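You operate a simulated robot arm through the tools that you are given. There is no shell and no other tool. Be economical: measure what you need, move in short steps, check, and stop when the job is done.

Carry out the task below with a simulated robot arm. There is one attempt and no reset: what you move stays moved.

TASK
Check the fuse in the block and stand it in the pocket that the screen names.
Fine: press the green button once, wait for the word, swing the arm clear and leave it so.

Only the result counts: the job must be done as asked and must still hold three seconds after the hand-in. Knocking over, shifting, dropping, spilling or breaking anything else fails it.

THE ROBOT
A 7-joint arm with a two-finger parallel gripper, fixed in place. Base frame: the origin is at the foot of the arm, x ahead of it, y to its left, z up; the work surface is at about z = 0. Readings come in mm, rad, newtons and seconds.
With the tool pointing down near the work surface it reaches from about 220 to 580 mm from the base axis. Its first joint turns from -1.152 to 1.152 rad. Payload 2.5 kg.
The tool frame sits at the grasp point between the pads (the TCP): z along the fingers, y along the line on which they close. The tips reach 23 mm beyond it. The gripper opens to 94 mm. The fingers are 38 mm wide and 10 mm thick; the gripper's body (54 by 96 mm) begins 39 mm behind the TCP.
Orientation is that of the tool frame in the base frame, as a unit quaternion [x, y, z, w]. With the fingers straight down and closing along the base's y, the tool's x points along the base's -x, its y along +y and its z along -z.

THE INTERFACE
- The arm moves only by the tool arm_command. Its arguments are lists of equal length, an entry for each row: "xyz": the shift along the tool's x, y, z in mm, a list of three; "dr": the turn, a rotation vector about the tool's x, y, z in rad, a list of three; "claw": the finger opening in mm, from 0 to 94. In form: {"xyz": [[dx, dy, dz], ...], "dr": [[ax, ay, az], ...], "claw": [claw, ...]}. A call has 1 to 8 rows; each row is the pose to reach, as a shift and turn from the pose commanded when the call began, along the tool's axes at that moment. Rows are played at 5 a second. More than 50 mm and 0.15 rad between two rows, or a gripper value outside its range, and nothing of the call is played. A pose out of reach is approached as far as the arm can. The call stops where the force on the tool passes 40 N (or 10 N more than at its start, if that is more) or the arm is blocked; 0.2 s more then pass. The fingers move at their own pace (about 108 mm/s each) and stop on an object; they squeeze with about 43 N. The grip force told is the motor's: it shows also when the fingers shut on nothing. Time passes only in rows, and 0.2 s behind the last, so rows that repeat a pose let the fingers close. The reply holds the time, the measured pose of the TCP, the force on the tool along the base axes, the opening and the grip force, in the units named above and with some noise.
- Cameras (640 x 400 px; columns grow to the right, rows downward): "scene" is fixed at [122.6, -405.2, 558.5]; the picture's right is [0.89, -0.45, 0.00], its down [-0.22, -0.44, -0.87] and it looks along [0.39, 0.78, -0.49] (base axes); focal length 256 px, centre (320, 200). "wrist" rides on the gripper at [86, 16, -74] in the tool frame; the picture's right is [-0.18, 0.98, 0.00], its down [-0.58, -0.11, -0.81] and it looks along [-0.79, -0.15, 0.59] (tool axes); focal length 243 px, centre (320, 200). There is no depth. A picture from a camera that has moved, and an enlarged one, comes with that camera's place and axes in the base frame and with its lens. The place of the scene camera against the robot may be out by one fixed shift of up to 18 mm in any direction.
- camera(camera): a new picture of that camera. It takes no simulated time.
- enlarge(camera, box): a new picture of the part [left, top, right, bottom] of that camera's present view, enlarged. It takes no simulated time.
- hand_in(): hands the job in; it is judged then, once.

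Work in short steps. Places have to be worked out from the pictures, the camera data and where the tool is seen: move nearer, look again, correct. Check each grasp and each placing, and mend what went wrong. You have 120 turns and 68 pictures in all, those below and enlarged ones among them. Open the gripper and draw the arm clear of the work before you hand the job in, unless the task says otherwise; then end with one line.

The tools are called after ">>>" as a command line: name --argument value ..., lists and objects as JSON in quotes. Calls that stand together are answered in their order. arm_command: Moves the arm, as the interface text tells. Its arguments: {"type":"object","properties":{"xyz":{"type":"array","items":{"type":"array","items":{"type":"number"}}},"dr":{"type":"array","items":{"type":"array","items":{"type":"number"}}},"claw":{"type":"array","items":{"type":"number"}}},"required":["xyz","dr","claw"]} The other tools are called the same way: camera (camera) takes a picture; enlarge (camera, box) takes an enlarged picture of a part of a camera's view; hand_in () hands the job in.

At the start:

```text
time_s: 0.0
eef_pos: [387.0, 109.4, 473.5]
ee_rot: [0.0, 1.0, 0.0, 0.001]
wrist_force: [0.0, -0.3, -0.4]
gripper_width: 93.7
finger_force: 0.1
```

scene: 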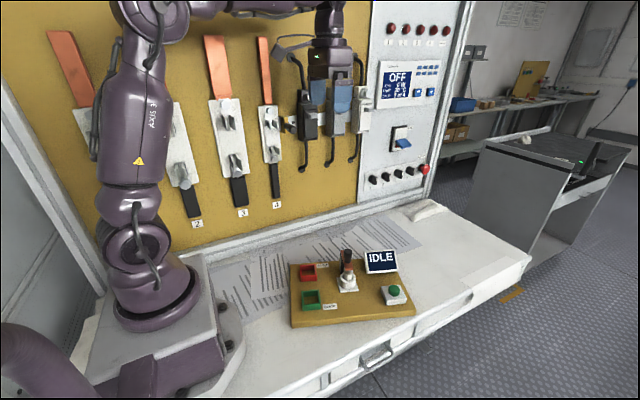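
wrist: 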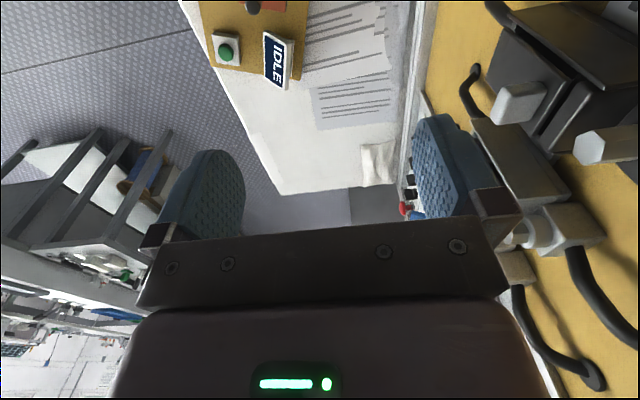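

The board with the fuse block, pockets, button and screen is in view of the scene camera. I enlarge it to see the details.

>>> enlarge --camera "scene" --box '[270, 230, 430, 330]'

```text
4.00 times, centred on (350, 280) of scene
camera zoom: at [122.6, -405.2, 558.5], right [0.89, -0.45, 0.0], down [-0.22, -0.44, -0.87], along [0.39, 0.78, -0.49], focal length 1024 px, centre (200, -120)
```

zoom: 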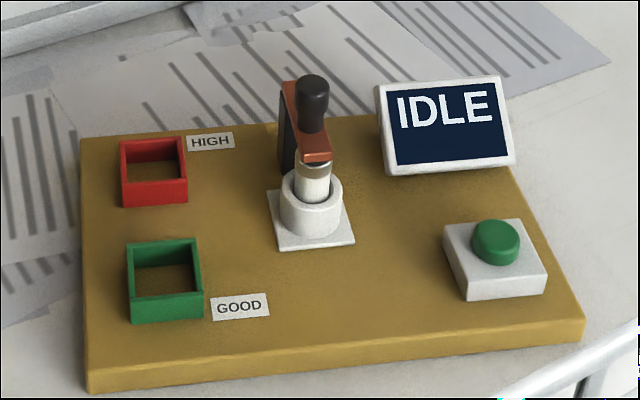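

The block holds a fuse with a copper arm and black knob over it, pockets at left, and the button at right. I draw the tool back and lower so the wrist camera can look at the board.

>>> arm_command --xyz '[[21, -20, 29], [42, -40, 58], [63, -60, 87], [84, -80, 115], [105, -100, 144], [127, -119, 173]]' --dr '[[0, 0, 0], [0, 0, 0], [0, 0, 0], [0, 0, 0], [0, 0, 0], [0, 0, 0]]' --claw '[93.7, 93.7, 93.7, 93.7, 93.7, 93.7]'

>>> camera --camera "wrist"

>>> camera --camera "scene"

```text
time_s: 1.4
eef_pos: [258.2, -11.7, 297.6]
ee_rot: [0.001, 1.0, 0.0, 0.001]
wrist_force: [0.2, 0.1, -1.0]
gripper_width: 94.0
finger_force: 0.1
```

```text
64 pictures are left
camera wrist: at [172.0, 3.9, 373.2], right [0.18, 0.98, 0.0], down [0.58, -0.11, 0.81], along [0.79, -0.15, -0.59], focal length 243 px, centre (320, 200)
```

wrist: 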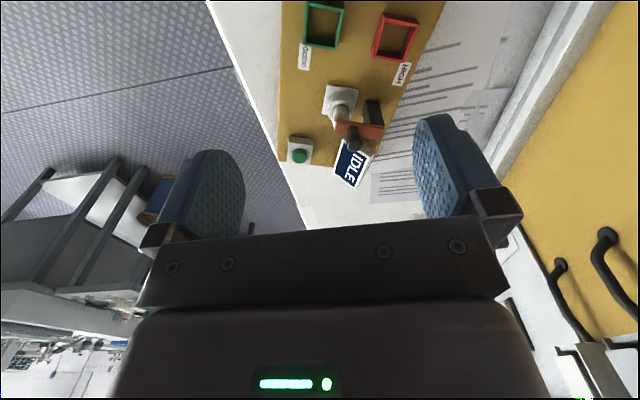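

```text
63 pictures are left
```

scene: 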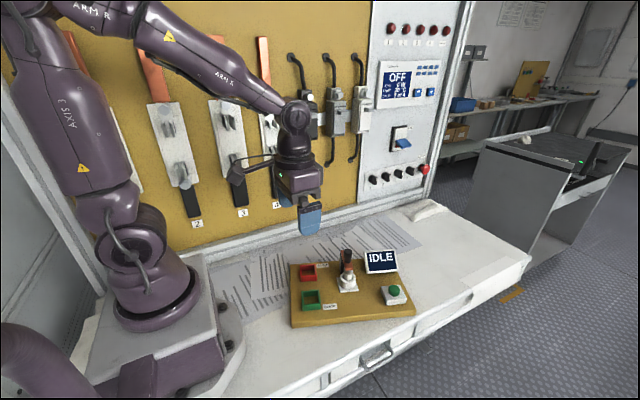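

>>> enlarge --camera "wrist" --box '[270, 0, 430, 200]'

>>> enlarge --camera "wrist" --box '[310, 75, 390, 165]'

```text
2.00 times, centred on (350, 100) of wrist
camera zoom: at [172.0, 3.9, 373.2], right [0.18, 0.98, 0.0], down [0.58, -0.11, 0.81], along [0.79, -0.15, -0.59], focal length 485 px, centre (260, 400)
```

zoom: 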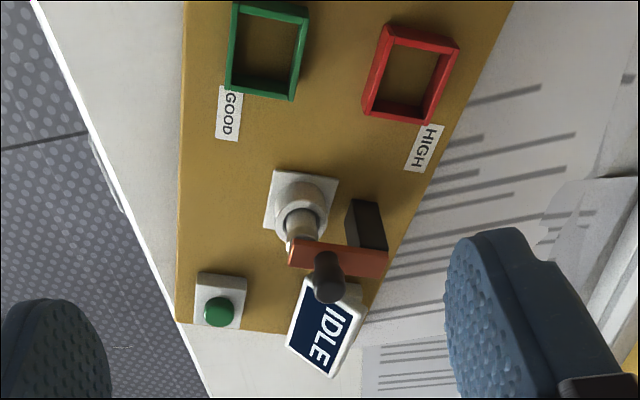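

```text
4.44 times, centred on (350, 120) of wrist
camera zoom: at [172.0, 3.9, 373.2], right [0.18, 0.98, 0.0], down [0.58, -0.11, 0.81], along [0.79, -0.15, -0.59], focal length 1078 px, centre (187, 556)
```

zoom: 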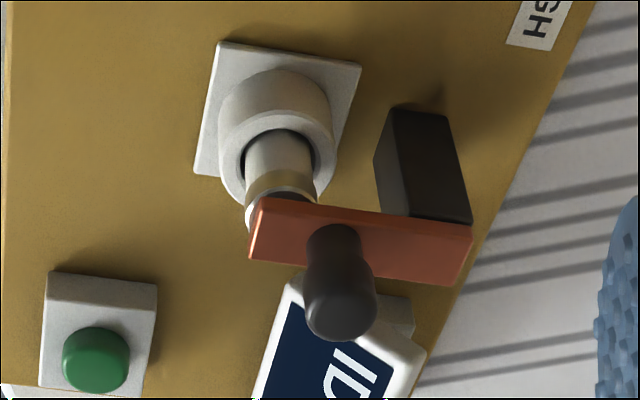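

The copper bar sits on the black post and lies over the fuse; the knob is the handle. I estimate the button near (474,-92), the fuse near (398,-6). I go closer to the button for a second view.

>>> arm_command --xyz '[[-26, -16, 24], [-53, -31, 47], [-79, -47, 71], [-106, -62, 94], [-132, -78, 118]]' --dr '[[0, 0, 0], [0, 0, 0], [0, 0, 0], [0, 0, 0], [0, 0, 0]]' --claw '[93.7, 93.7, 93.7, 93.7, 93.7]'

>>> camera --camera "wrist"

```text
time_s: 2.6
eef_pos: [391.8, -91.3, 183.4]
ee_rot: [0.0, 1.0, 0.0, 0.001]
wrist_force: [0.6, 0.3, 0.9]
gripper_width: 94.1
finger_force: 0.0
```

```text
60 pictures are left
camera wrist: at [306.3, -73.9, 257.6], right [0.18, 0.98, 0.0], down [0.58, -0.11, 0.81], along [0.79, -0.15, -0.59], focal length 243 px, centre (320, 200)
```

wrist: 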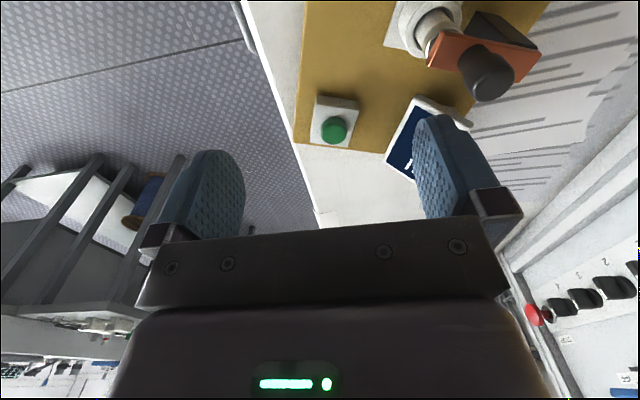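

Triangulated: button top about (474.5,-90, z≈40), knob top (396,10,118). I close the fingers and go over the button, tips at about z 67.

>>> arm_command --xyz '[[-28, 0, 0], [-55, 1, 0], [-83, 1, 10], [-83, 1, 50], [-83, 1, 75], [-83, 1, 93], [-83, 1, 93]]' --dr '[[0, 0, 0], [0, 0, 0], [0, 0, 0], [0, 0, 0], [0, 0, 0], [0, 0, 0], [0, 0, 0]]' --claw '[60, 30, 0, 0, 0, 0, 0]'

>>> camera --camera "wrist"

>>> enlarge --camera "scene" --box '[310, 210, 470, 310]'

```text
time_s: 4.2
eef_pos: [475.6, -88.3, 89.0]
ee_rot: [0.0, 1.0, 0.001, 0.0]
wrist_force: [-0.7, 0.2, -0.2]
gripper_width: 0.0
finger_force: 42.4
```

```text
59 pictures are left
camera wrist: at [389.6, -71.5, 164.1], right [0.18, 0.98, 0.0], down [0.58, -0.11, 0.81], along [0.79, -0.15, -0.59], focal length 243 px, centre (320, 200)
```

wrist: 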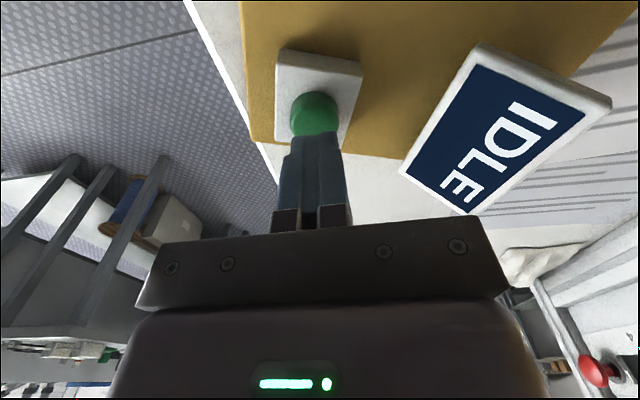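

```text
4.00 times, centred on (390, 260) of scene
camera zoom: at [122.6, -405.2, 558.5], right [0.89, -0.45, 0.0], down [-0.22, -0.44, -0.87], along [0.39, 0.78, -0.49], focal length 1024 px, centre (40, -40)
```

zoom: 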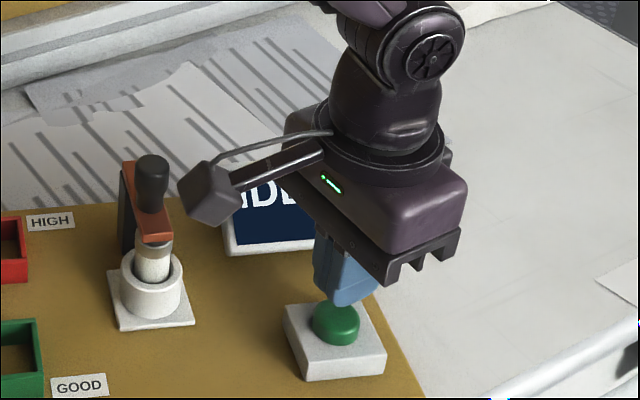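

The fingers are right over the button. I descend in small steps; the force limit will stop me.

>>> arm_command --xyz '[[3, -1, 10], [3, -1, 16], [3, -1, 19], [3, -1, 22], [3, -1, 24]]' --dr '[[0, 0, 0], [0, 0, 0], [0, 0, 0], [0, 0, 0], [0, 0, 0]]' --claw '[0, 0, 0, 0, 0]'

>>> enlarge --camera "wrist" --box '[240, 40, 640, 220]'

```text
time_s: 5.4
eef_pos: [471.0, -88.8, 66.5]
ee_rot: [0.0, 1.0, -0.001, 0.0]
wrist_force: [-14.3, -2.8, 25.8]
gripper_width: 0.0
finger_force: 42.5
```

```text
1.60 times, centred on (440, 130) of wrist
camera zoom: at [385.4, -71.9, 140.4], right [0.18, 0.98, 0.0], down [0.58, -0.11, 0.81], along [0.79, -0.15, -0.59], focal length 388 px, centre (128, 312)
```

zoom: 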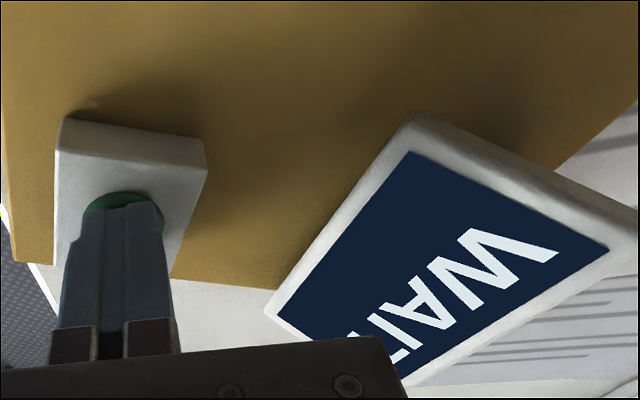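

The press registered: the screen says WAIT. I rise straight up and let time pass.

>>> arm_command --xyz '[[0, 0, -15], [0, 0, -45], [0, 0, -90], [0, 0, -120], [0, 0, -120], [0, 0, -120], [0, 0, -120], [0, 0, -120]]' --dr '[[0, 0, 0], [0, 0, 0], [0, 0, 0], [0, 0, 0], [0, 0, 0], [0, 0, 0], [0, 0, 0], [0, 0, 0]]' --claw '[0, 0, 0, 0, 0, 0, 0, 0]'

>>> enlarge --camera "scene" --box '[270, 230, 430, 330]'

```text
time_s: 7.2
eef_pos: [472.5, -91.0, 183.5]
ee_rot: [0.0, 1.0, 0.0, -0.001]
wrist_force: [-0.1, -0.2, -0.1]
gripper_width: 0.0
finger_force: 42.7
```

```text
4.00 times, centred on (350, 280) of scene
camera zoom: at [122.6, -405.2, 558.5], right [0.89, -0.45, 0.0], down [-0.22, -0.44, -0.87], along [0.39, 0.78, -0.49], focal length 1024 px, centre (200, -120)
```

zoom: 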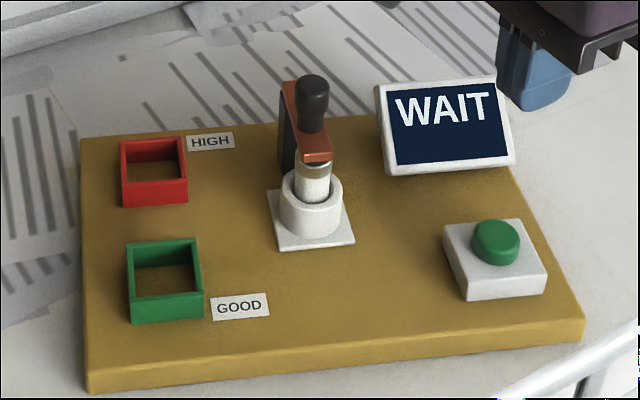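

Still WAIT. Meanwhile I go back to a viewing position before the fuse.

>>> arm_command --xyz '[[0, 0, -47], [40, 20, -47], [80, 40, -47], [120, 65, -47], [160, 85, -47], [172, 91, -47], [172, 91, -47], [172, 91, -47]]' --dr '[[0, 0, 0], [0, 0, 0], [0, 0, 0], [0, 0, 0], [0, 0, 0], [0, 0, 0], [0, 0, 0], [0, 0, 0]]' --claw '[94, 94, 94, 94, 94, 94, 94, 94]'

>>> camera --camera "wrist"

```text
time_s: 9.0
eef_pos: [300.1, 2.6, 232.9]
ee_rot: [0.0, 1.0, 0.0, 0.001]
wrist_force: [-0.4, 0.8, -0.1]
gripper_width: 94.2
finger_force: 0.0
```

```text
55 pictures are left
camera wrist: at [213.8, 18.0, 306.8], right [0.18, 0.98, 0.0], down [0.58, -0.11, 0.81], along [0.79, -0.15, -0.59], focal length 243 px, centre (320, 200)
```

wrist: 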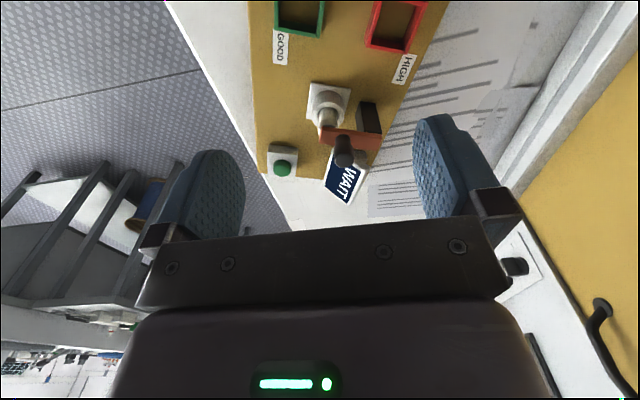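

Still WAIT; I hold still and let more time pass.

>>> arm_command --xyz '[[0, 0, 0], [0, 0, 0], [0, 0, 0], [0, 0, 0], [0, 0, 0], [0, 0, 0], [0, 0, 0], [0, 0, 0]]' --dr '[[0, 0, 0], [0, 0, 0], [0, 0, 0], [0, 0, 0], [0, 0, 0], [0, 0, 0], [0, 0, 0], [0, 0, 0]]' --claw '[94, 94, 94, 94, 94, 94, 94, 94]'

>>> enlarge --camera "wrist" --box '[240, 0, 440, 210]'

```text
time_s: 10.8
eef_pos: [300.8, 1.0, 230.8]
ee_rot: [0.0, 1.0, 0.0, -0.001]
wrist_force: [0.6, 0.2, -0.1]
gripper_width: 94.0
finger_force: 0.0
```

```text
1.90 times, centred on (340, 105) of wrist
camera zoom: at [213.9, 17.9, 306.8], right [0.18, 0.98, 0.0], down [0.58, -0.11, 0.81], along [0.79, -0.15, -0.59], focal length 462 px, centre (282, 381)
```

zoom: 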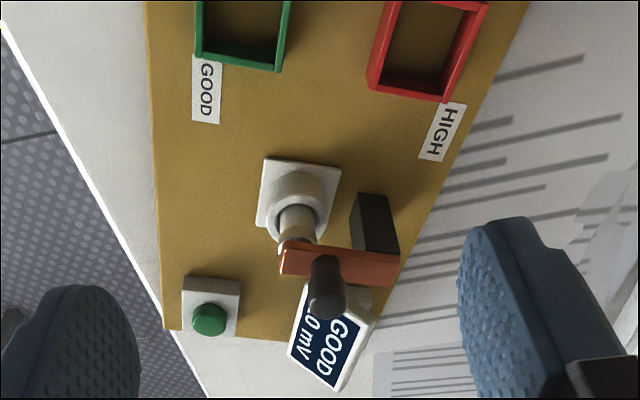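

The screen now seems to say GOOD with a millivolt value; I confirm from the scene camera.

>>> enlarge --camera "scene" --box '[330, 235, 410, 285]'

```text
8.00 times, centred on (370, 260) of scene
camera zoom: at [122.6, -405.2, 558.5], right [0.89, -0.45, 0.0], down [-0.22, -0.44, -0.87], along [0.39, 0.78, -0.49], focal length 2047 px, centre (-80, -280)
```

zoom: 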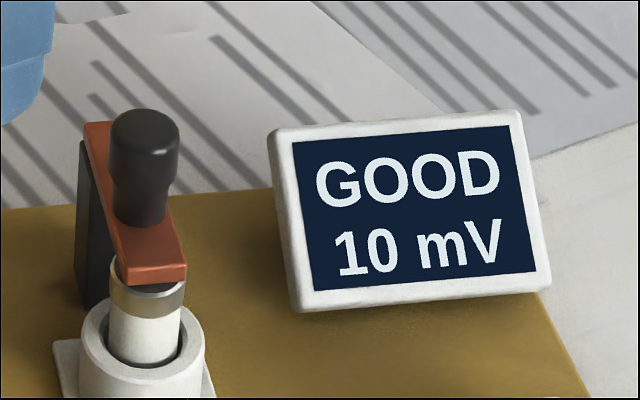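

Verdict GOOD (10 mV). Now the copper arm: pivot is at the black post near (404,42), knob at (397,10). I close the fingers and come down on the knob's -x side, tips just above the bar level (z≈95).

>>> arm_command --xyz '[[-25, 4, 0], [-50, 7, 10], [-50, 7, 50], [-50, 7, 85], [-50, 7, 113], [-50, 7, 113]]' --dr '[[0, 0, 0], [0, 0, 0], [0, 0, 0], [0, 0, 0], [0, 0, 0], [0, 0, 0]]' --claw '[40, 0, 0, 0, 0, 0]'

>>> camera --camera "wrist"

>>> enlarge --camera "scene" --box '[290, 210, 410, 310]'

```text
time_s: 12.2
eef_pos: [346.9, 10.8, 121.7]
ee_rot: [0.0, 1.0, 0.0, 0.001]
wrist_force: [0.5, 0.0, 0.2]
gripper_width: 0.0
finger_force: 42.6
```

```text
52 pictures are left
camera wrist: at [261.9, 27.4, 195.2], right [0.18, 0.98, 0.0], down [0.58, -0.11, 0.81], along [0.79, -0.15, -0.59], focal length 243 px, centre (320, 200)
```

wrist: 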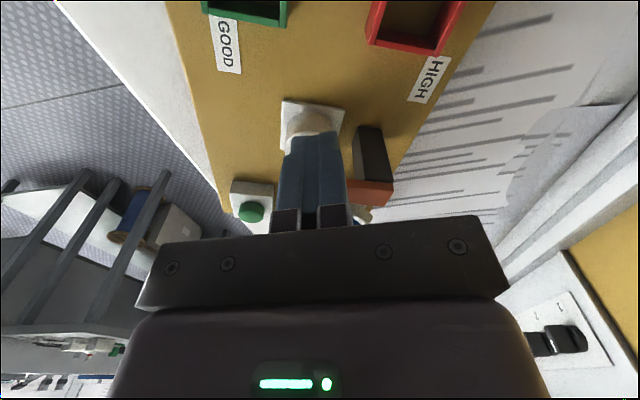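

```text
4.00 times, centred on (350, 260) of scene
camera zoom: at [122.6, -405.2, 558.5], right [0.89, -0.45, 0.0], down [-0.22, -0.44, -0.87], along [0.39, 0.78, -0.49], focal length 1024 px, centre (200, -40)
```

zoom: 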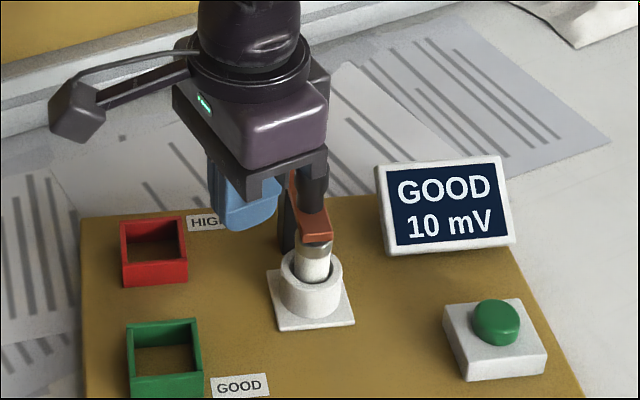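

The fingers are beside the knob on the -x side, tips above bar level. I push gently in +x and check whether it swings freely.

>>> arm_command --xyz '[[-12, 0, 0], [-18, 0, 0], [-22, 0, 0], [-26, 0, 0], [-30, 0, 0]]' --dr '[[0, 0, 0], [0, 0, 0], [0, 0, 0], [0, 0, 0], [0, 0, 0]]' --claw '[0, 0, 0, 0, 0]'

>>> enlarge --camera "scene" --box '[290, 210, 410, 310]'

```text
time_s: 13.4
eef_pos: [380.5, 10.2, 119.0]
ee_rot: [0.0, 1.0, -0.001, 0.0]
wrist_force: [0.1, 0.5, 0.3]
gripper_width: 0.0
finger_force: 42.9
```

```text
4.00 times, centred on (350, 260) of scene
camera zoom: at [122.6, -405.2, 558.5], right [0.89, -0.45, 0.0], down [-0.22, -0.44, -0.87], along [0.39, 0.78, -0.49], focal length 1024 px, centre (200, -40)
```

zoom: 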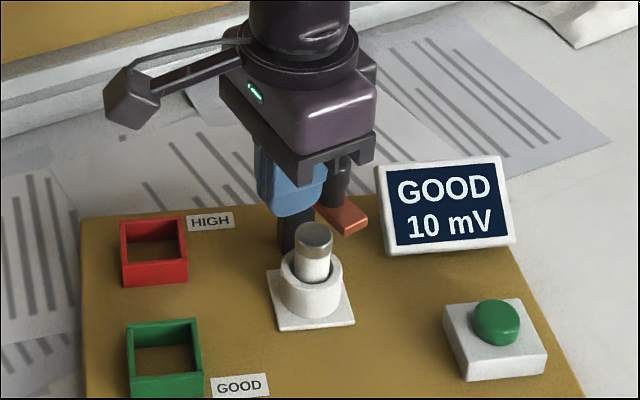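

The arm swings freely towards +x. I push on to about 60°.

>>> arm_command --xyz '[[-6, 0, 0], [-12, 0, 0], [-18, 0, 0]]' --dr '[[0, 0, 0], [0, 0, 0], [0, 0, 0]]' --claw '[0, 0, 0]'

>>> enlarge --camera "scene" --box '[290, 210, 410, 310]'

>>> camera --camera "wrist"

```text
time_s: 14.2
eef_pos: [396.5, 10.7, 117.7]
ee_rot: [0.001, 1.0, 0.0, 0.0]
wrist_force: [-1.4, 0.3, 0.5]
gripper_width: 0.0
finger_force: 42.9
```

```text
4.00 times, centred on (350, 260) of scene
camera zoom: at [122.6, -405.2, 558.5], right [0.89, -0.45, 0.0], down [-0.22, -0.44, -0.87], along [0.39, 0.78, -0.49], focal length 1024 px, centre (200, -40)
```

zoom: 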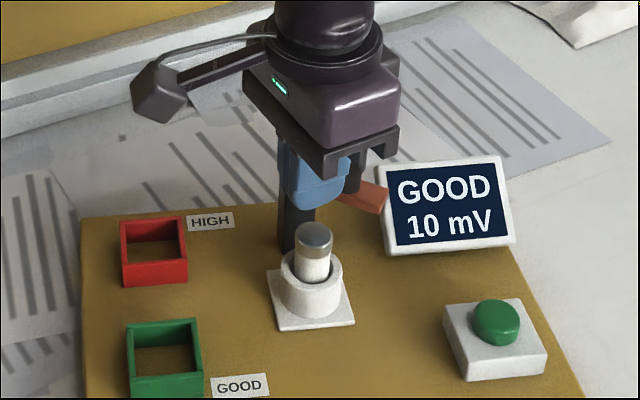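

```text
48 pictures are left
camera wrist: at [310.7, 26.5, 192.2], right [0.18, 0.98, 0.0], down [0.58, -0.11, 0.81], along [0.79, -0.15, -0.59], focal length 243 px, centre (320, 200)
```

wrist: 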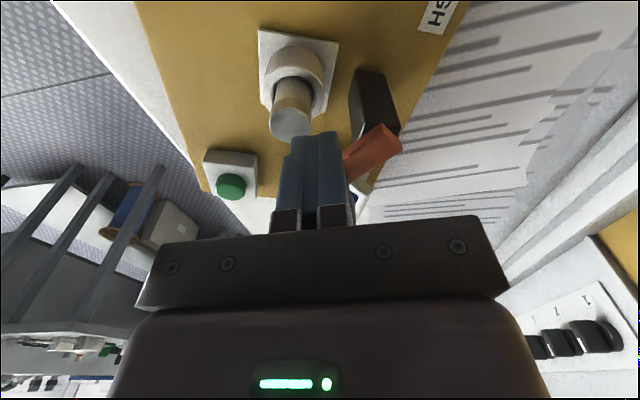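

About 70° now. I go round to the knob's -y side and push in +y to bring it past 90°.

>>> arm_command --xyz '[[6, 0, 0], [6, -26, 0], [-32, -26, 0], [-34, -12, 0], [-36, -5, 0], [-36, 2, 0], [-36, 8, 0], [-36, 14, 0]]' --dr '[[0, 0, 0], [0, 0, 0], [0, 0, 0], [0, 0, 0], [0, 0, 0], [0, 0, 0], [0, 0, 0], [0, 0, 0]]' --claw '[0, 0, 0, 0, 0, 0, 0, 0]'

>>> enlarge --camera "scene" --box '[290, 210, 410, 310]'

>>> camera --camera "wrist"

```text
time_s: 16.0
eef_pos: [431.3, 24.8, 117.6]
ee_rot: [0.0, 1.0, 0.0, -0.001]
wrist_force: [2.3, -9.2, -1.3]
gripper_width: 0.0
finger_force: 41.7
```

```text
4.00 times, centred on (350, 260) of scene
camera zoom: at [122.6, -405.2, 558.5], right [0.89, -0.45, 0.0], down [-0.22, -0.44, -0.87], along [0.39, 0.78, -0.49], focal length 1024 px, centre (200, -40)
```

zoom: 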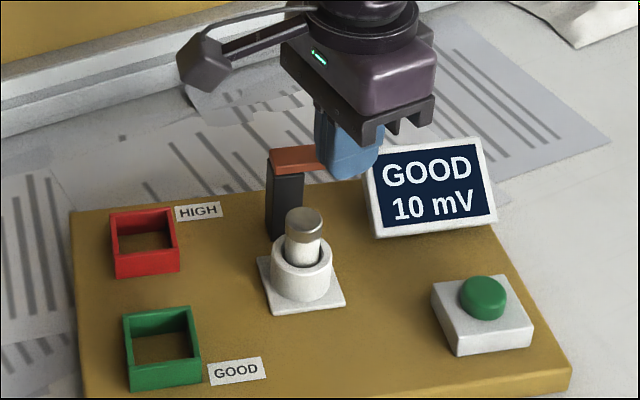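

```text
46 pictures are left
camera wrist: at [346.3, 40.0, 192.8], right [0.18, 0.98, 0.0], down [0.58, -0.11, 0.81], along [0.79, -0.15, -0.59], focal length 243 px, centre (320, 200)
```

wrist: 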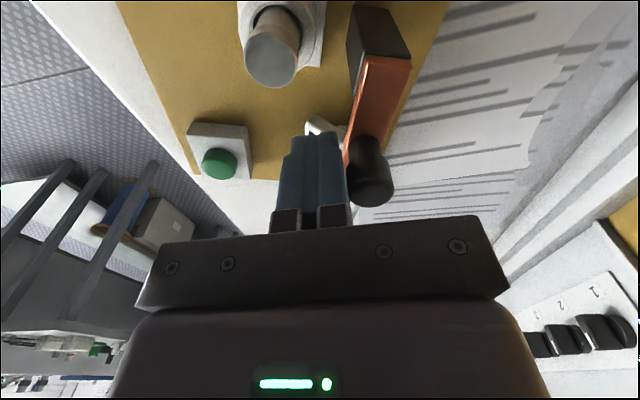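

The arm hit its stop, and comparing pictures the whole board seems to have slid a little (9 N reading). I back off at once, rise, and measure the slide.

>>> arm_command --xyz '[[0, -10, 0], [0, -20, 0], [0, -20, -40], [0, -20, -80]]' --dr '[[0, 0, 0], [0, 0, 0], [0, 0, 0], [0, 0, 0]]' --claw '[0, 0, 0, 0]'

>>> enlarge --camera "scene" --box '[270, 230, 430, 330]'

```text
time_s: 17.0
eef_pos: [433.1, 7.1, 200.1]
ee_rot: [0.0, 1.0, 0.0, 0.0]
wrist_force: [-0.1, 0.7, 0.0]
gripper_width: 0.0
finger_force: 42.2
```

```text
4.00 times, centred on (350, 280) of scene
camera zoom: at [122.6, -405.2, 558.5], right [0.89, -0.45, 0.0], down [-0.22, -0.44, -0.87], along [0.39, 0.78, -0.49], focal length 1024 px, centre (200, -120)
```

zoom: 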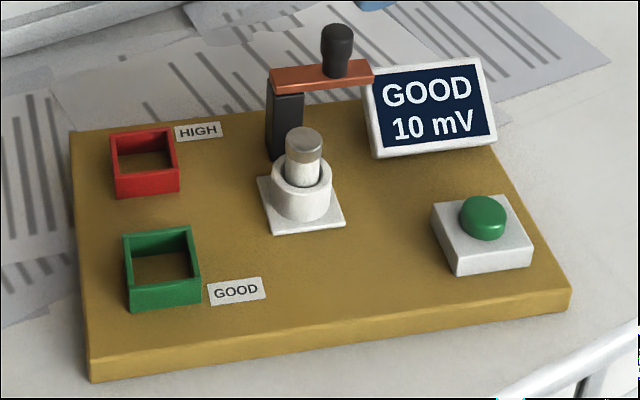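

The board slid: the front-right corner went about (+6,+18) mm and the front-left about (+5,+5) mm, i.e. ~0.044 rad CCW. I must put it back. A firm grip on the white button housing (its sides, not the button) should let me move the board rigidly; I go to look at it with the tool yawed to the board.

>>> arm_command --xyz '[[8, -20, 0], [16, -41, 0], [24, -62, 15], [33, -82, 30], [33, -82, 40]]' --dr '[[0, 0, 0.1], [0, 0, 0.2], [0, 0, 0.3], [0, 0, 0.3], [0, 0, 0.3]]' --claw '[94, 94, 94, 94, 94]'

>>> camera --camera "wrist"

```text
time_s: 18.2
eef_pos: [400.3, -76.6, 155.1]
ee_rot: [0.15, 0.989, 0.0, 0.0]
wrist_force: [-0.1, 0.2, 0.1]
gripper_width: 94.3
finger_force: 0.1
```

```text
44 pictures are left
camera wrist: at [323.0, -35.7, 230.2], right [0.47, 0.88, 0.0], down [0.52, -0.28, 0.81], along [0.71, -0.38, -0.59], focal length 243 px, centre (320, 200)
```

wrist: 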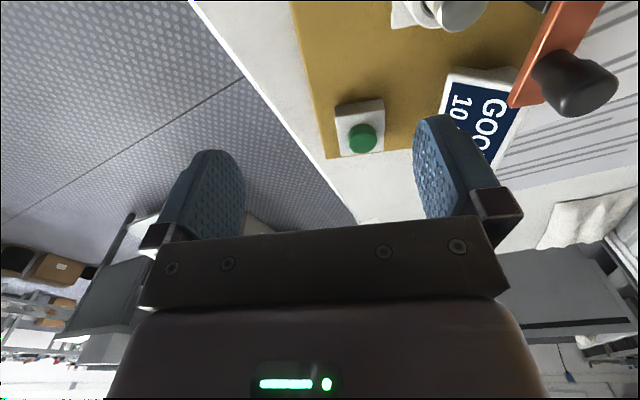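

I enlarge the button housing to measure its corners.

>>> enlarge --camera "wrist" --box '[310, 80, 410, 170]'

```text
4.44 times, centred on (360, 125) of wrist
camera zoom: at [323.0, -35.7, 230.2], right [0.47, 0.88, 0.0], down [0.52, -0.28, 0.81], along [0.71, -0.38, -0.59], focal length 1078 px, centre (142, 533)
```

zoom: 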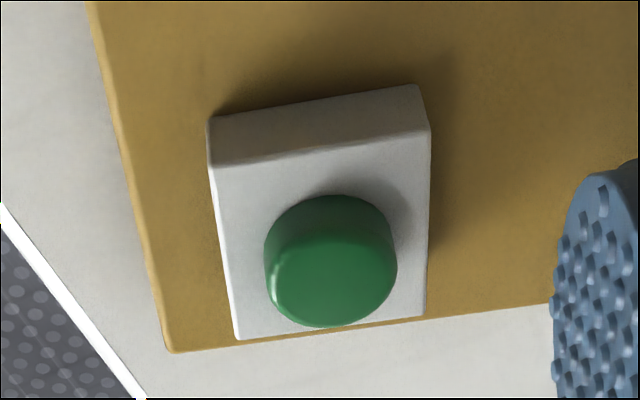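

The housing is about 45 x 50 mm, centred at (480,-74), yaw -0.30 rad. I go over it with open fingers and lower part way.

>>> arm_command --xyz '[[-38, 13, 0], [-75, 26, 0], [-75, 26, 40], [-75, 26, 75], [-75, 26, 75]]' --dr '[[0, 0, 0], [0, 0, 0], [0, 0, 0], [0, 0, 0], [0, 0, 0]]' --claw '[94, 94, 94, 94, 94]'

>>> camera --camera "wrist"

```text
time_s: 19.4
eef_pos: [481.8, -72.3, 81.2]
ee_rot: [0.15, 0.989, -0.001, 0.0]
wrist_force: [0.5, 0.0, -0.9]
gripper_width: 94.0
finger_force: 0.0
```

```text
42 pictures are left
camera wrist: at [405.5, -31.7, 155.7], right [0.47, 0.88, 0.0], down [0.52, -0.28, 0.81], along [0.71, -0.38, -0.59], focal length 243 px, centre (320, 200)
```

wrist: 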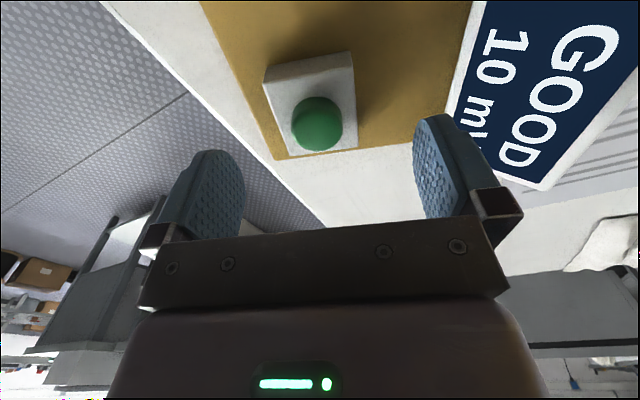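

Well centred. I lower so the tips reach about z 28 and close on the housing sides.

>>> arm_command --xyz '[[1, 0, 12], [2, 0, 22], [2, 0, 29], [2, 0, 29], [2, 0, 29], [2, 0, 29], [2, 0, 29]]' --dr '[[0, 0, 0], [0, 0, 0], [0, 0, 0], [0, 0, 0], [0, 0, 0], [0, 0, 0], [0, 0, 0]]' --claw '[94, 94, 94, 75, 60, 52, 52]'

>>> camera --camera "wrist"

```text
time_s: 21.0
eef_pos: [479.9, -72.4, 54.8]
ee_rot: [0.149, 0.989, 0.001, 0.0]
wrist_force: [-0.1, 0.5, 0.4]
gripper_width: 52.1
finger_force: 0.0
```

```text
41 pictures are left
camera wrist: at [402.0, -33.2, 129.0], right [0.47, 0.88, 0.0], down [0.52, -0.28, 0.81], along [0.71, -0.38, -0.59], focal length 243 px, centre (320, 200)
```

wrist: 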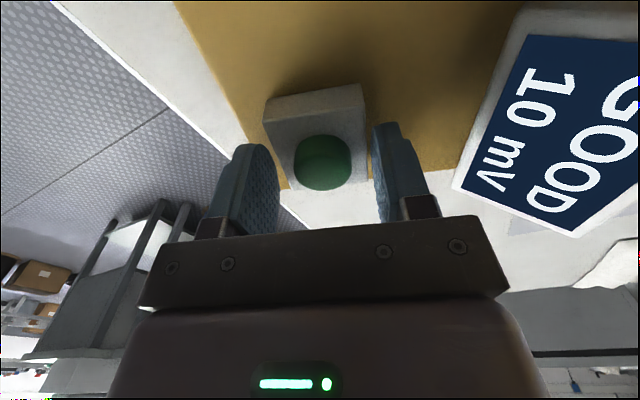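

The fingers straddle the housing. I lower 5 mm more and close on it.

>>> arm_command --xyz '[[0, 0, 3], [0, 0, 5], [0, 0, 5], [0, 0, 5], [0, 0, 5]]' --dr '[[0, 0, 0], [0, 0, 0], [0, 0, 0], [0, 0, 0], [0, 0, 0]]' --claw '[52, 52, 46, 40, 40]'

>>> enlarge --camera "scene" --box '[270, 230, 430, 330]'

```text
time_s: 22.2
eef_pos: [479.5, -72.8, 50.2]
ee_rot: [0.149, 0.989, 0.001, 0.001]
wrist_force: [5.3, 9.8, -1.4]
gripper_width: 45.0
finger_force: 42.8
```

```text
4.00 times, centred on (350, 280) of scene
camera zoom: at [122.6, -405.2, 558.5], right [0.89, -0.45, 0.0], down [-0.22, -0.44, -0.87], along [0.39, 0.78, -0.49], focal length 1024 px, centre (200, -120)
```

zoom: 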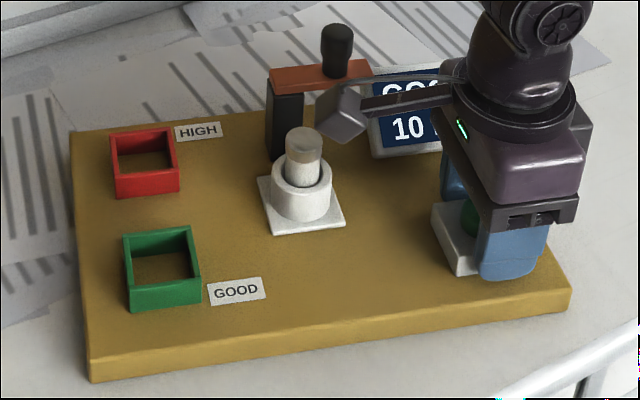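

Held, 45 mm wide. By the pixel shifts, the button point must go (-4.2,-17.5) mm and the board turn -0.0455 rad (clockwise). I drag it back in steps.

>>> arm_command --xyz '[[0, -4, 0], [-0.5, -8, 0], [-0.8, -12, 0], [-1, -15, 0], [-1.2, -18, 0], [-1.2, -18, 0]]' --dr '[[0, 0, 0.01], [0, 0, 0.02], [0, 0, 0.03], [0, 0, 0.038], [0, 0, 0.0455], [0, 0, 0.0455]]' --claw '[40, 40, 40, 40, 40, 40]'

>>> enlarge --camera "scene" --box '[270, 230, 430, 330]'

```text
time_s: 23.6
eef_pos: [473.0, -89.5, 49.5]
ee_rot: [0.17, 0.985, 0.001, -0.001]
wrist_force: [-8.2, 11.5, 2.3]
gripper_width: 45.0
finger_force: 43.5
```

```text
4.00 times, centred on (350, 280) of scene
camera zoom: at [122.6, -405.2, 558.5], right [0.89, -0.45, 0.0], down [-0.22, -0.44, -0.87], along [0.39, 0.78, -0.49], focal length 1024 px, centre (200, -120)
```

zoom: 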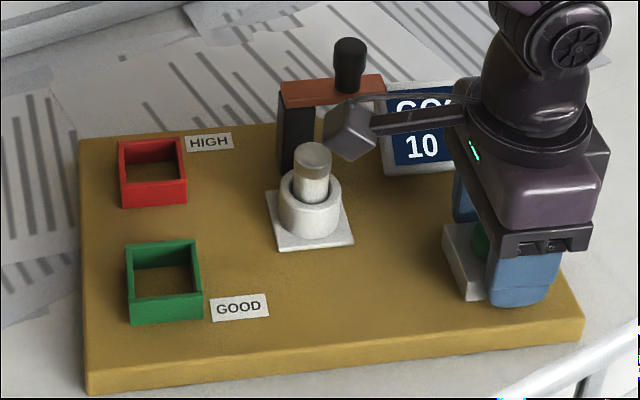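

The board is back to within ~1 mm by the corners. I open the fingers to relax the strain and compare again with the first picture.

>>> arm_command --xyz '[[0, 0, 0], [0, 0, 0], [0, 0, -20], [0, 0, -60], [0, 0, -100]]' --dr '[[0, 0, 0], [0, 0, 0], [0, 0, 0], [0, 0, 0], [0, 0, 0]]' --claw '[60, 80, 80, 80, 80]'

>>> enlarge --camera "scene" --box '[270, 230, 430, 330]'

```text
time_s: 24.8
eef_pos: [471.6, -92.6, 150.8]
ee_rot: [0.172, 0.985, 0.0, -0.001]
wrist_force: [-0.3, -0.4, 0.4]
gripper_width: 79.5
finger_force: 0.0
```

```text
4.00 times, centred on (350, 280) of scene
camera zoom: at [122.6, -405.2, 558.5], right [0.89, -0.45, 0.0], down [-0.22, -0.44, -0.87], along [0.39, 0.78, -0.49], focal length 1024 px, centre (200, -120)
```

zoom: 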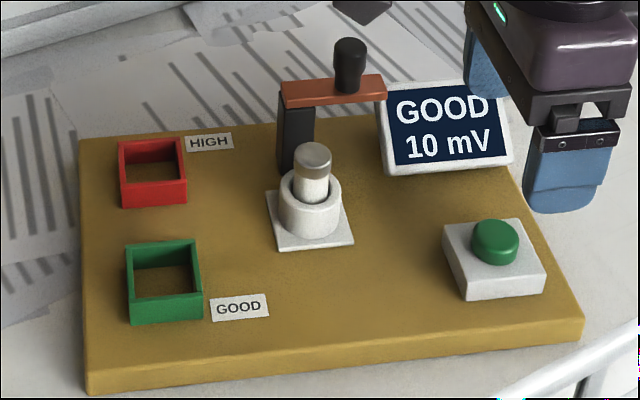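

The board now matches the first picture within about 1 mm; button and socket included. The bar points clear of the fuse. Next I go back to view the fuse, yawing the tool to +0.3 rad so the gripper body will stay away from the knob.

>>> arm_command --xyz '[[35, 3, -19], [70, 6, -19], [105, 8, -19], [140, 10, -19], [165, 12, -19], [165, 12, -19]]' --dr '[[0, 0, -0.13], [0, 0, -0.26], [0, 0, -0.39], [0, 0, -0.52], [0, 0, -0.645], [0, 0, -0.645]]' --claw '[80, 80, 80, 80, 80, 80]'

>>> camera --camera "wrist"

>>> enlarge --camera "wrist" --box '[270, 50, 400, 170]'

```text
time_s: 26.2
eef_pos: [321.9, -23.1, 170.5]
ee_rot: [-0.151, 0.989, 0.0, 0.0]
wrist_force: [0.9, -0.1, 0.4]
gripper_width: 79.9
finger_force: 0.1
```

```text
37 pictures are left
camera wrist: at [234.1, -33.4, 244.4], right [-0.12, 0.99, 0.0], down [0.59, 0.07, 0.81], along [0.8, 0.09, -0.59], focal length 243 px, centre (320, 200)
```

wrist: 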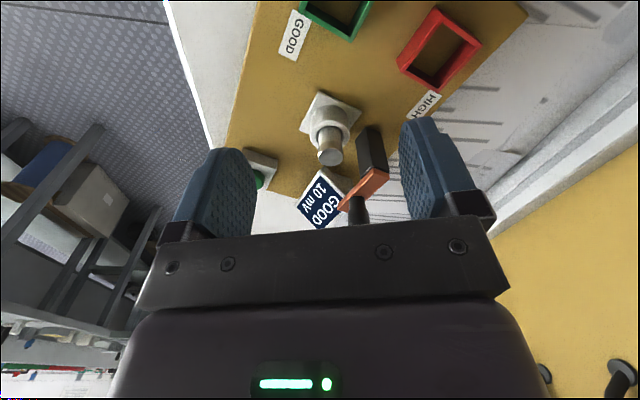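

```text
3.33 times, centred on (335, 110) of wrist
camera zoom: at [234.1, -33.4, 244.4], right [-0.12, 0.99, 0.0], down [0.59, 0.07, 0.81], along [0.8, 0.09, -0.59], focal length 809 px, centre (270, 500)
```

zoom: 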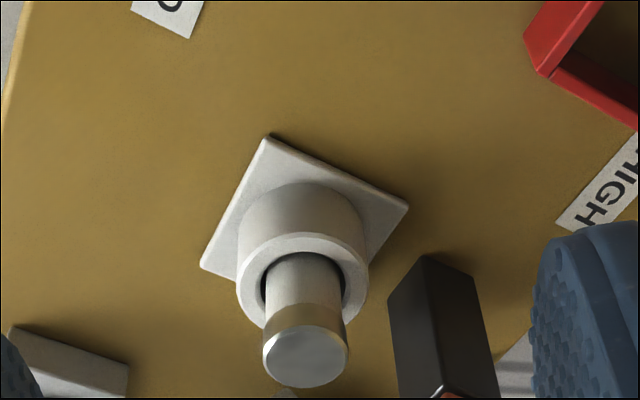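

Fuse axis is about (391,-5), cap top z≈76, diameter ≈24 mm. I move over it at TCP z≈122, tips still above the cap, and look again.

>>> arm_command --xyz '[[-36, -2, 0], [-71, -3, 0], [-71, -3, 30], [-71, -3, 48], [-71, -3, 48]]' --dr '[[0, 0, 0], [0, 0, 0], [0, 0, 0], [0, 0, 0], [0, 0, 0]]' --claw '[70, 60, 60, 60, 60]'

>>> camera --camera "wrist"

>>> enlarge --camera "scene" --box '[290, 210, 410, 310]'

```text
time_s: 27.4
eef_pos: [390.9, -5.2, 120.0]
ee_rot: [-0.149, 0.989, 0.0, 0.001]
wrist_force: [-0.2, 0.8, -0.1]
gripper_width: 59.7
finger_force: 0.1
```

```text
35 pictures are left
camera wrist: at [304.6, -15.5, 195.2], right [-0.11, 0.99, 0.0], down [0.59, 0.07, 0.81], along [0.8, 0.09, -0.59], focal length 243 px, centre (320, 200)
```

wrist: 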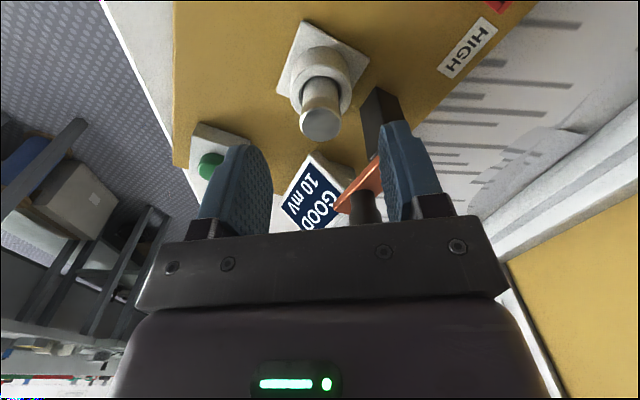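

```text
4.00 times, centred on (350, 260) of scene
camera zoom: at [122.6, -405.2, 558.5], right [0.89, -0.45, 0.0], down [-0.22, -0.44, -0.87], along [0.39, 0.78, -0.49], focal length 1024 px, centre (200, -40)
```

zoom: 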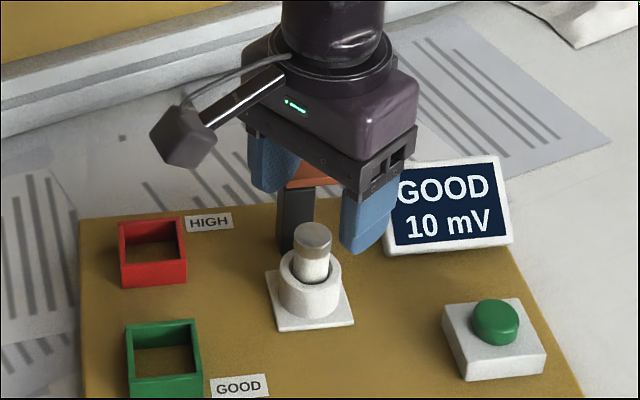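

Centred on (391,-5). The black post's nearest corner (396,39) is close to where the left finger would come, so I yaw further to +0.7 rad, then descend to TCP z≈81 with a 46 mm opening.

>>> arm_command --xyz '[[0, 0, 0], [0, 0, 0], [0, 0, 0], [0, 0, 0]]' --dr '[[0, 0, -0.14], [0, 0, -0.28], [0, 0, -0.4], [0, 0, -0.4]]' --claw '[50, 46, 46, 46]'

>>> camera --camera "wrist"

```text
time_s: 28.4
eef_pos: [391.8, -5.5, 120.4]
ee_rot: [-0.343, 0.939, 0.0, 0.0]
wrist_force: [-0.5, 0.0, 0.8]
gripper_width: 45.9
finger_force: 0.0
```

```text
33 pictures are left
camera wrist: at [315.9, -49.9, 195.5], right [-0.49, 0.87, 0.0], down [0.51, 0.29, 0.81], along [0.7, 0.4, -0.59], focal length 243 px, centre (320, 200)
```

wrist: 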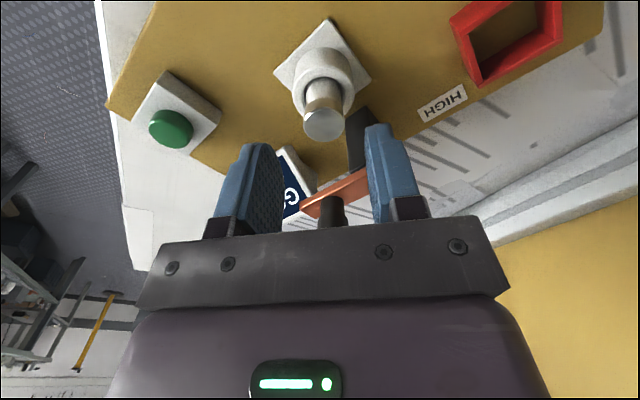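

The cap checks at (391.6,-4.6). I descend straight to TCP z≈81.

>>> arm_command --xyz '[[0, 0, 15], [0, 0, 28], [0, 0, 35], [0, 0, 39], [0, 0, 39]]' --dr '[[0, 0, 0], [0, 0, 0], [0, 0, 0], [0, 0, 0], [0, 0, 0]]' --claw '[46, 46, 46, 46, 46]'

>>> enlarge --camera "scene" --box '[290, 210, 410, 310]'

>>> camera --camera "wrist"

```text
time_s: 29.6
eef_pos: [390.2, -6.5, 81.5]
ee_rot: [-0.342, 0.94, 0.001, 0.0]
wrist_force: [0.0, -0.1, -0.3]
gripper_width: 45.9
finger_force: 0.2
```

```text
4.00 times, centred on (350, 260) of scene
camera zoom: at [122.6, -405.2, 558.5], right [0.89, -0.45, 0.0], down [-0.22, -0.44, -0.87], along [0.39, 0.78, -0.49], focal length 1024 px, centre (200, -40)
```

zoom: 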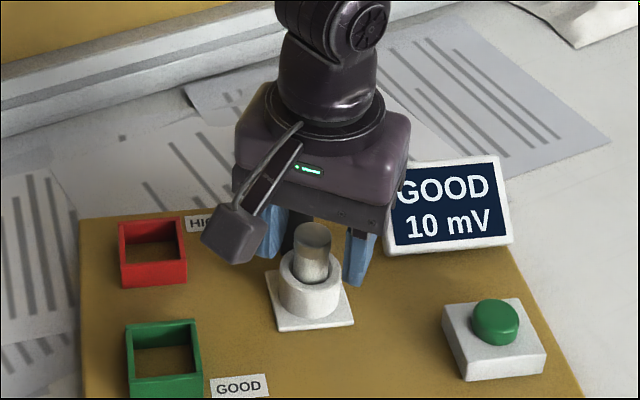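

```text
31 pictures are left
camera wrist: at [313.9, -50.2, 156.2], right [-0.49, 0.87, 0.0], down [0.51, 0.29, 0.81], along [0.7, 0.4, -0.59], focal length 243 px, centre (320, 200)
```

wrist: 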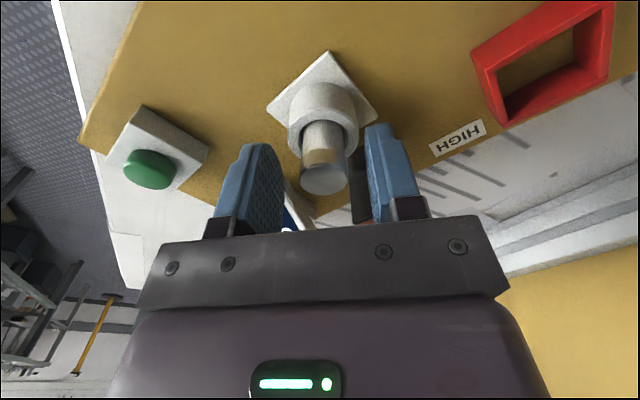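

The fuse sits about 1 mm towards the +y finger and ~3 mm ahead; I correct slightly and close.

>>> arm_command --xyz '[[-2, 1, 0], [-2, 1, 0], [-2, 1, 0], [-2, 1, 0], [-2, 1, 0]]' --dr '[[0, 0, 0], [0, 0, 0], [0, 0, 0], [0, 0, 0], [0, 0, 0]]' --claw '[40, 32, 24, 18, 18]'

>>> enlarge --camera "scene" --box '[270, 230, 430, 330]'

```text
time_s: 30.8
eef_pos: [390.8, -3.5, 81.3]
ee_rot: [-0.342, 0.94, 0.001, 0.0]
wrist_force: [-4.2, 3.2, 2.8]
gripper_width: 22.5
finger_force: 43.0
```

```text
4.00 times, centred on (350, 280) of scene
camera zoom: at [122.6, -405.2, 558.5], right [0.89, -0.45, 0.0], down [-0.22, -0.44, -0.87], along [0.39, 0.78, -0.49], focal length 1024 px, centre (200, -120)
```

zoom: 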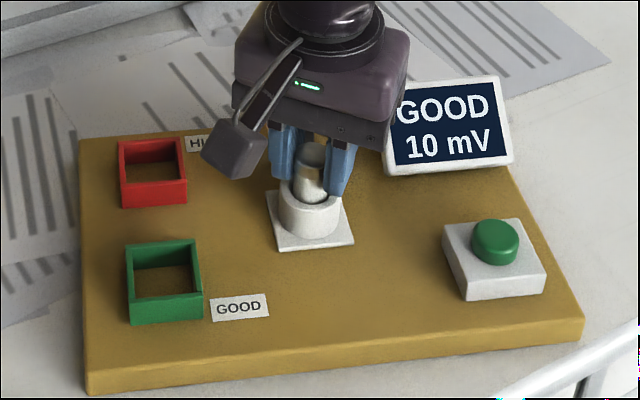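

Gripped at 22.5 mm, board unmoved. I lift straight up slowly.

>>> arm_command --xyz '[[0, 0, -3], [0, 0, -8], [0, 0, -16], [0, 0, -26], [0, 0, -38], [0, 0, -52], [0, 0, -68], [0, 0, -80]]' --dr '[[0, 0, 0], [0, 0, 0], [0, 0, 0], [0, 0, 0], [0, 0, 0], [0, 0, 0], [0, 0, 0], [0, 0, 0]]' --claw '[18, 18, 18, 18, 18, 18, 18, 18]'

>>> enlarge --camera "scene" --box '[270, 210, 430, 330]'

>>> camera --camera "wrist"

```text
time_s: 32.6
eef_pos: [390.6, -4.5, 162.9]
ee_rot: [-0.342, 0.94, 0.0, 0.0]
wrist_force: [0.0, 0.5, -0.6]
gripper_width: 22.6
finger_force: 43.0
```

```text
3.33 times, centred on (350, 270) of scene
camera zoom: at [122.6, -405.2, 558.5], right [0.89, -0.45, 0.0], down [-0.22, -0.44, -0.87], along [0.39, 0.78, -0.49], focal length 853 px, centre (220, -33)
```

zoom: 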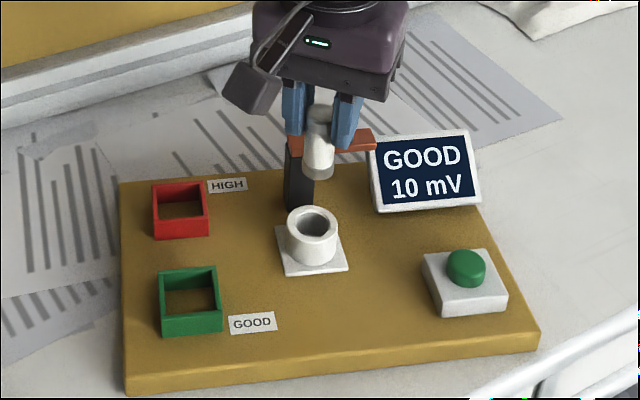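

```text
28 pictures are left
camera wrist: at [316.0, -47.9, 236.5], right [-0.49, 0.87, 0.0], down [0.52, 0.29, 0.81], along [0.7, 0.4, -0.59], focal length 243 px, centre (320, 200)
```

wrist: 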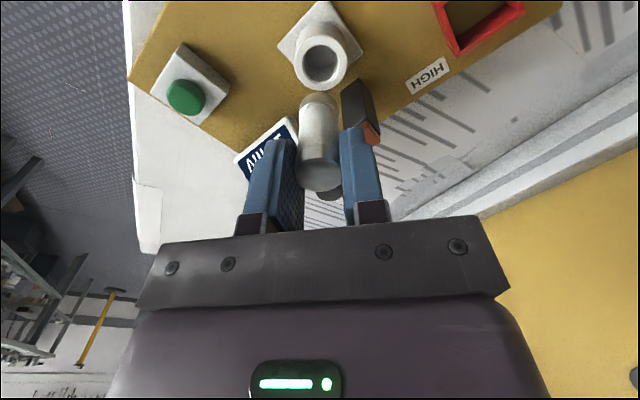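

The fuse is out and held upright, about 55 mm long. I carry it over the green GOOD pocket, estimated near (277,-16), staying high, and look.

>>> arm_command --xyz '[[24, 16, 0], [48, 32, 0], [71, 48, 0], [94, 64, 0], [94, 64, 0]]' --dr '[[0, 0, 0], [0, 0, 0], [0, 0, 0], [0, 0, 0], [0, 0, 0]]' --claw '[18, 18, 18, 18, 18]'

>>> camera --camera "wrist"

>>> enlarge --camera "scene" --box '[270, 210, 430, 330]'

```text
time_s: 33.8
eef_pos: [277.9, -18.5, 160.3]
ee_rot: [-0.343, 0.939, 0.0, 0.001]
wrist_force: [-0.4, -0.2, -1.2]
gripper_width: 22.6
finger_force: 43.0
```

```text
27 pictures are left
camera wrist: at [202.5, -60.9, 235.7], right [-0.49, 0.87, 0.0], down [0.51, 0.29, 0.81], along [0.7, 0.4, -0.59], focal length 243 px, centre (320, 200)
```

wrist: 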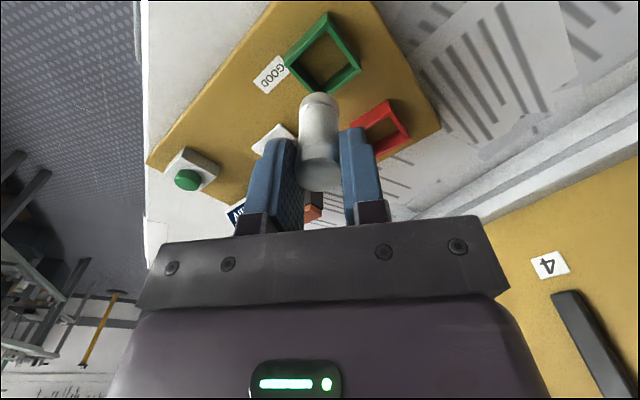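

```text
3.33 times, centred on (350, 270) of scene
camera zoom: at [122.6, -405.2, 558.5], right [0.89, -0.45, 0.0], down [-0.22, -0.44, -0.87], along [0.39, 0.78, -0.49], focal length 853 px, centre (220, -33)
```

zoom: 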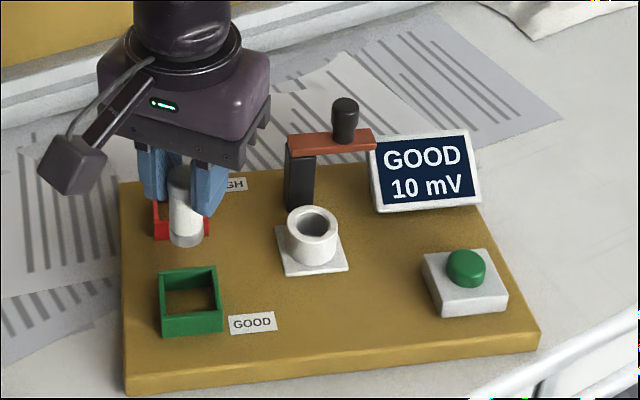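

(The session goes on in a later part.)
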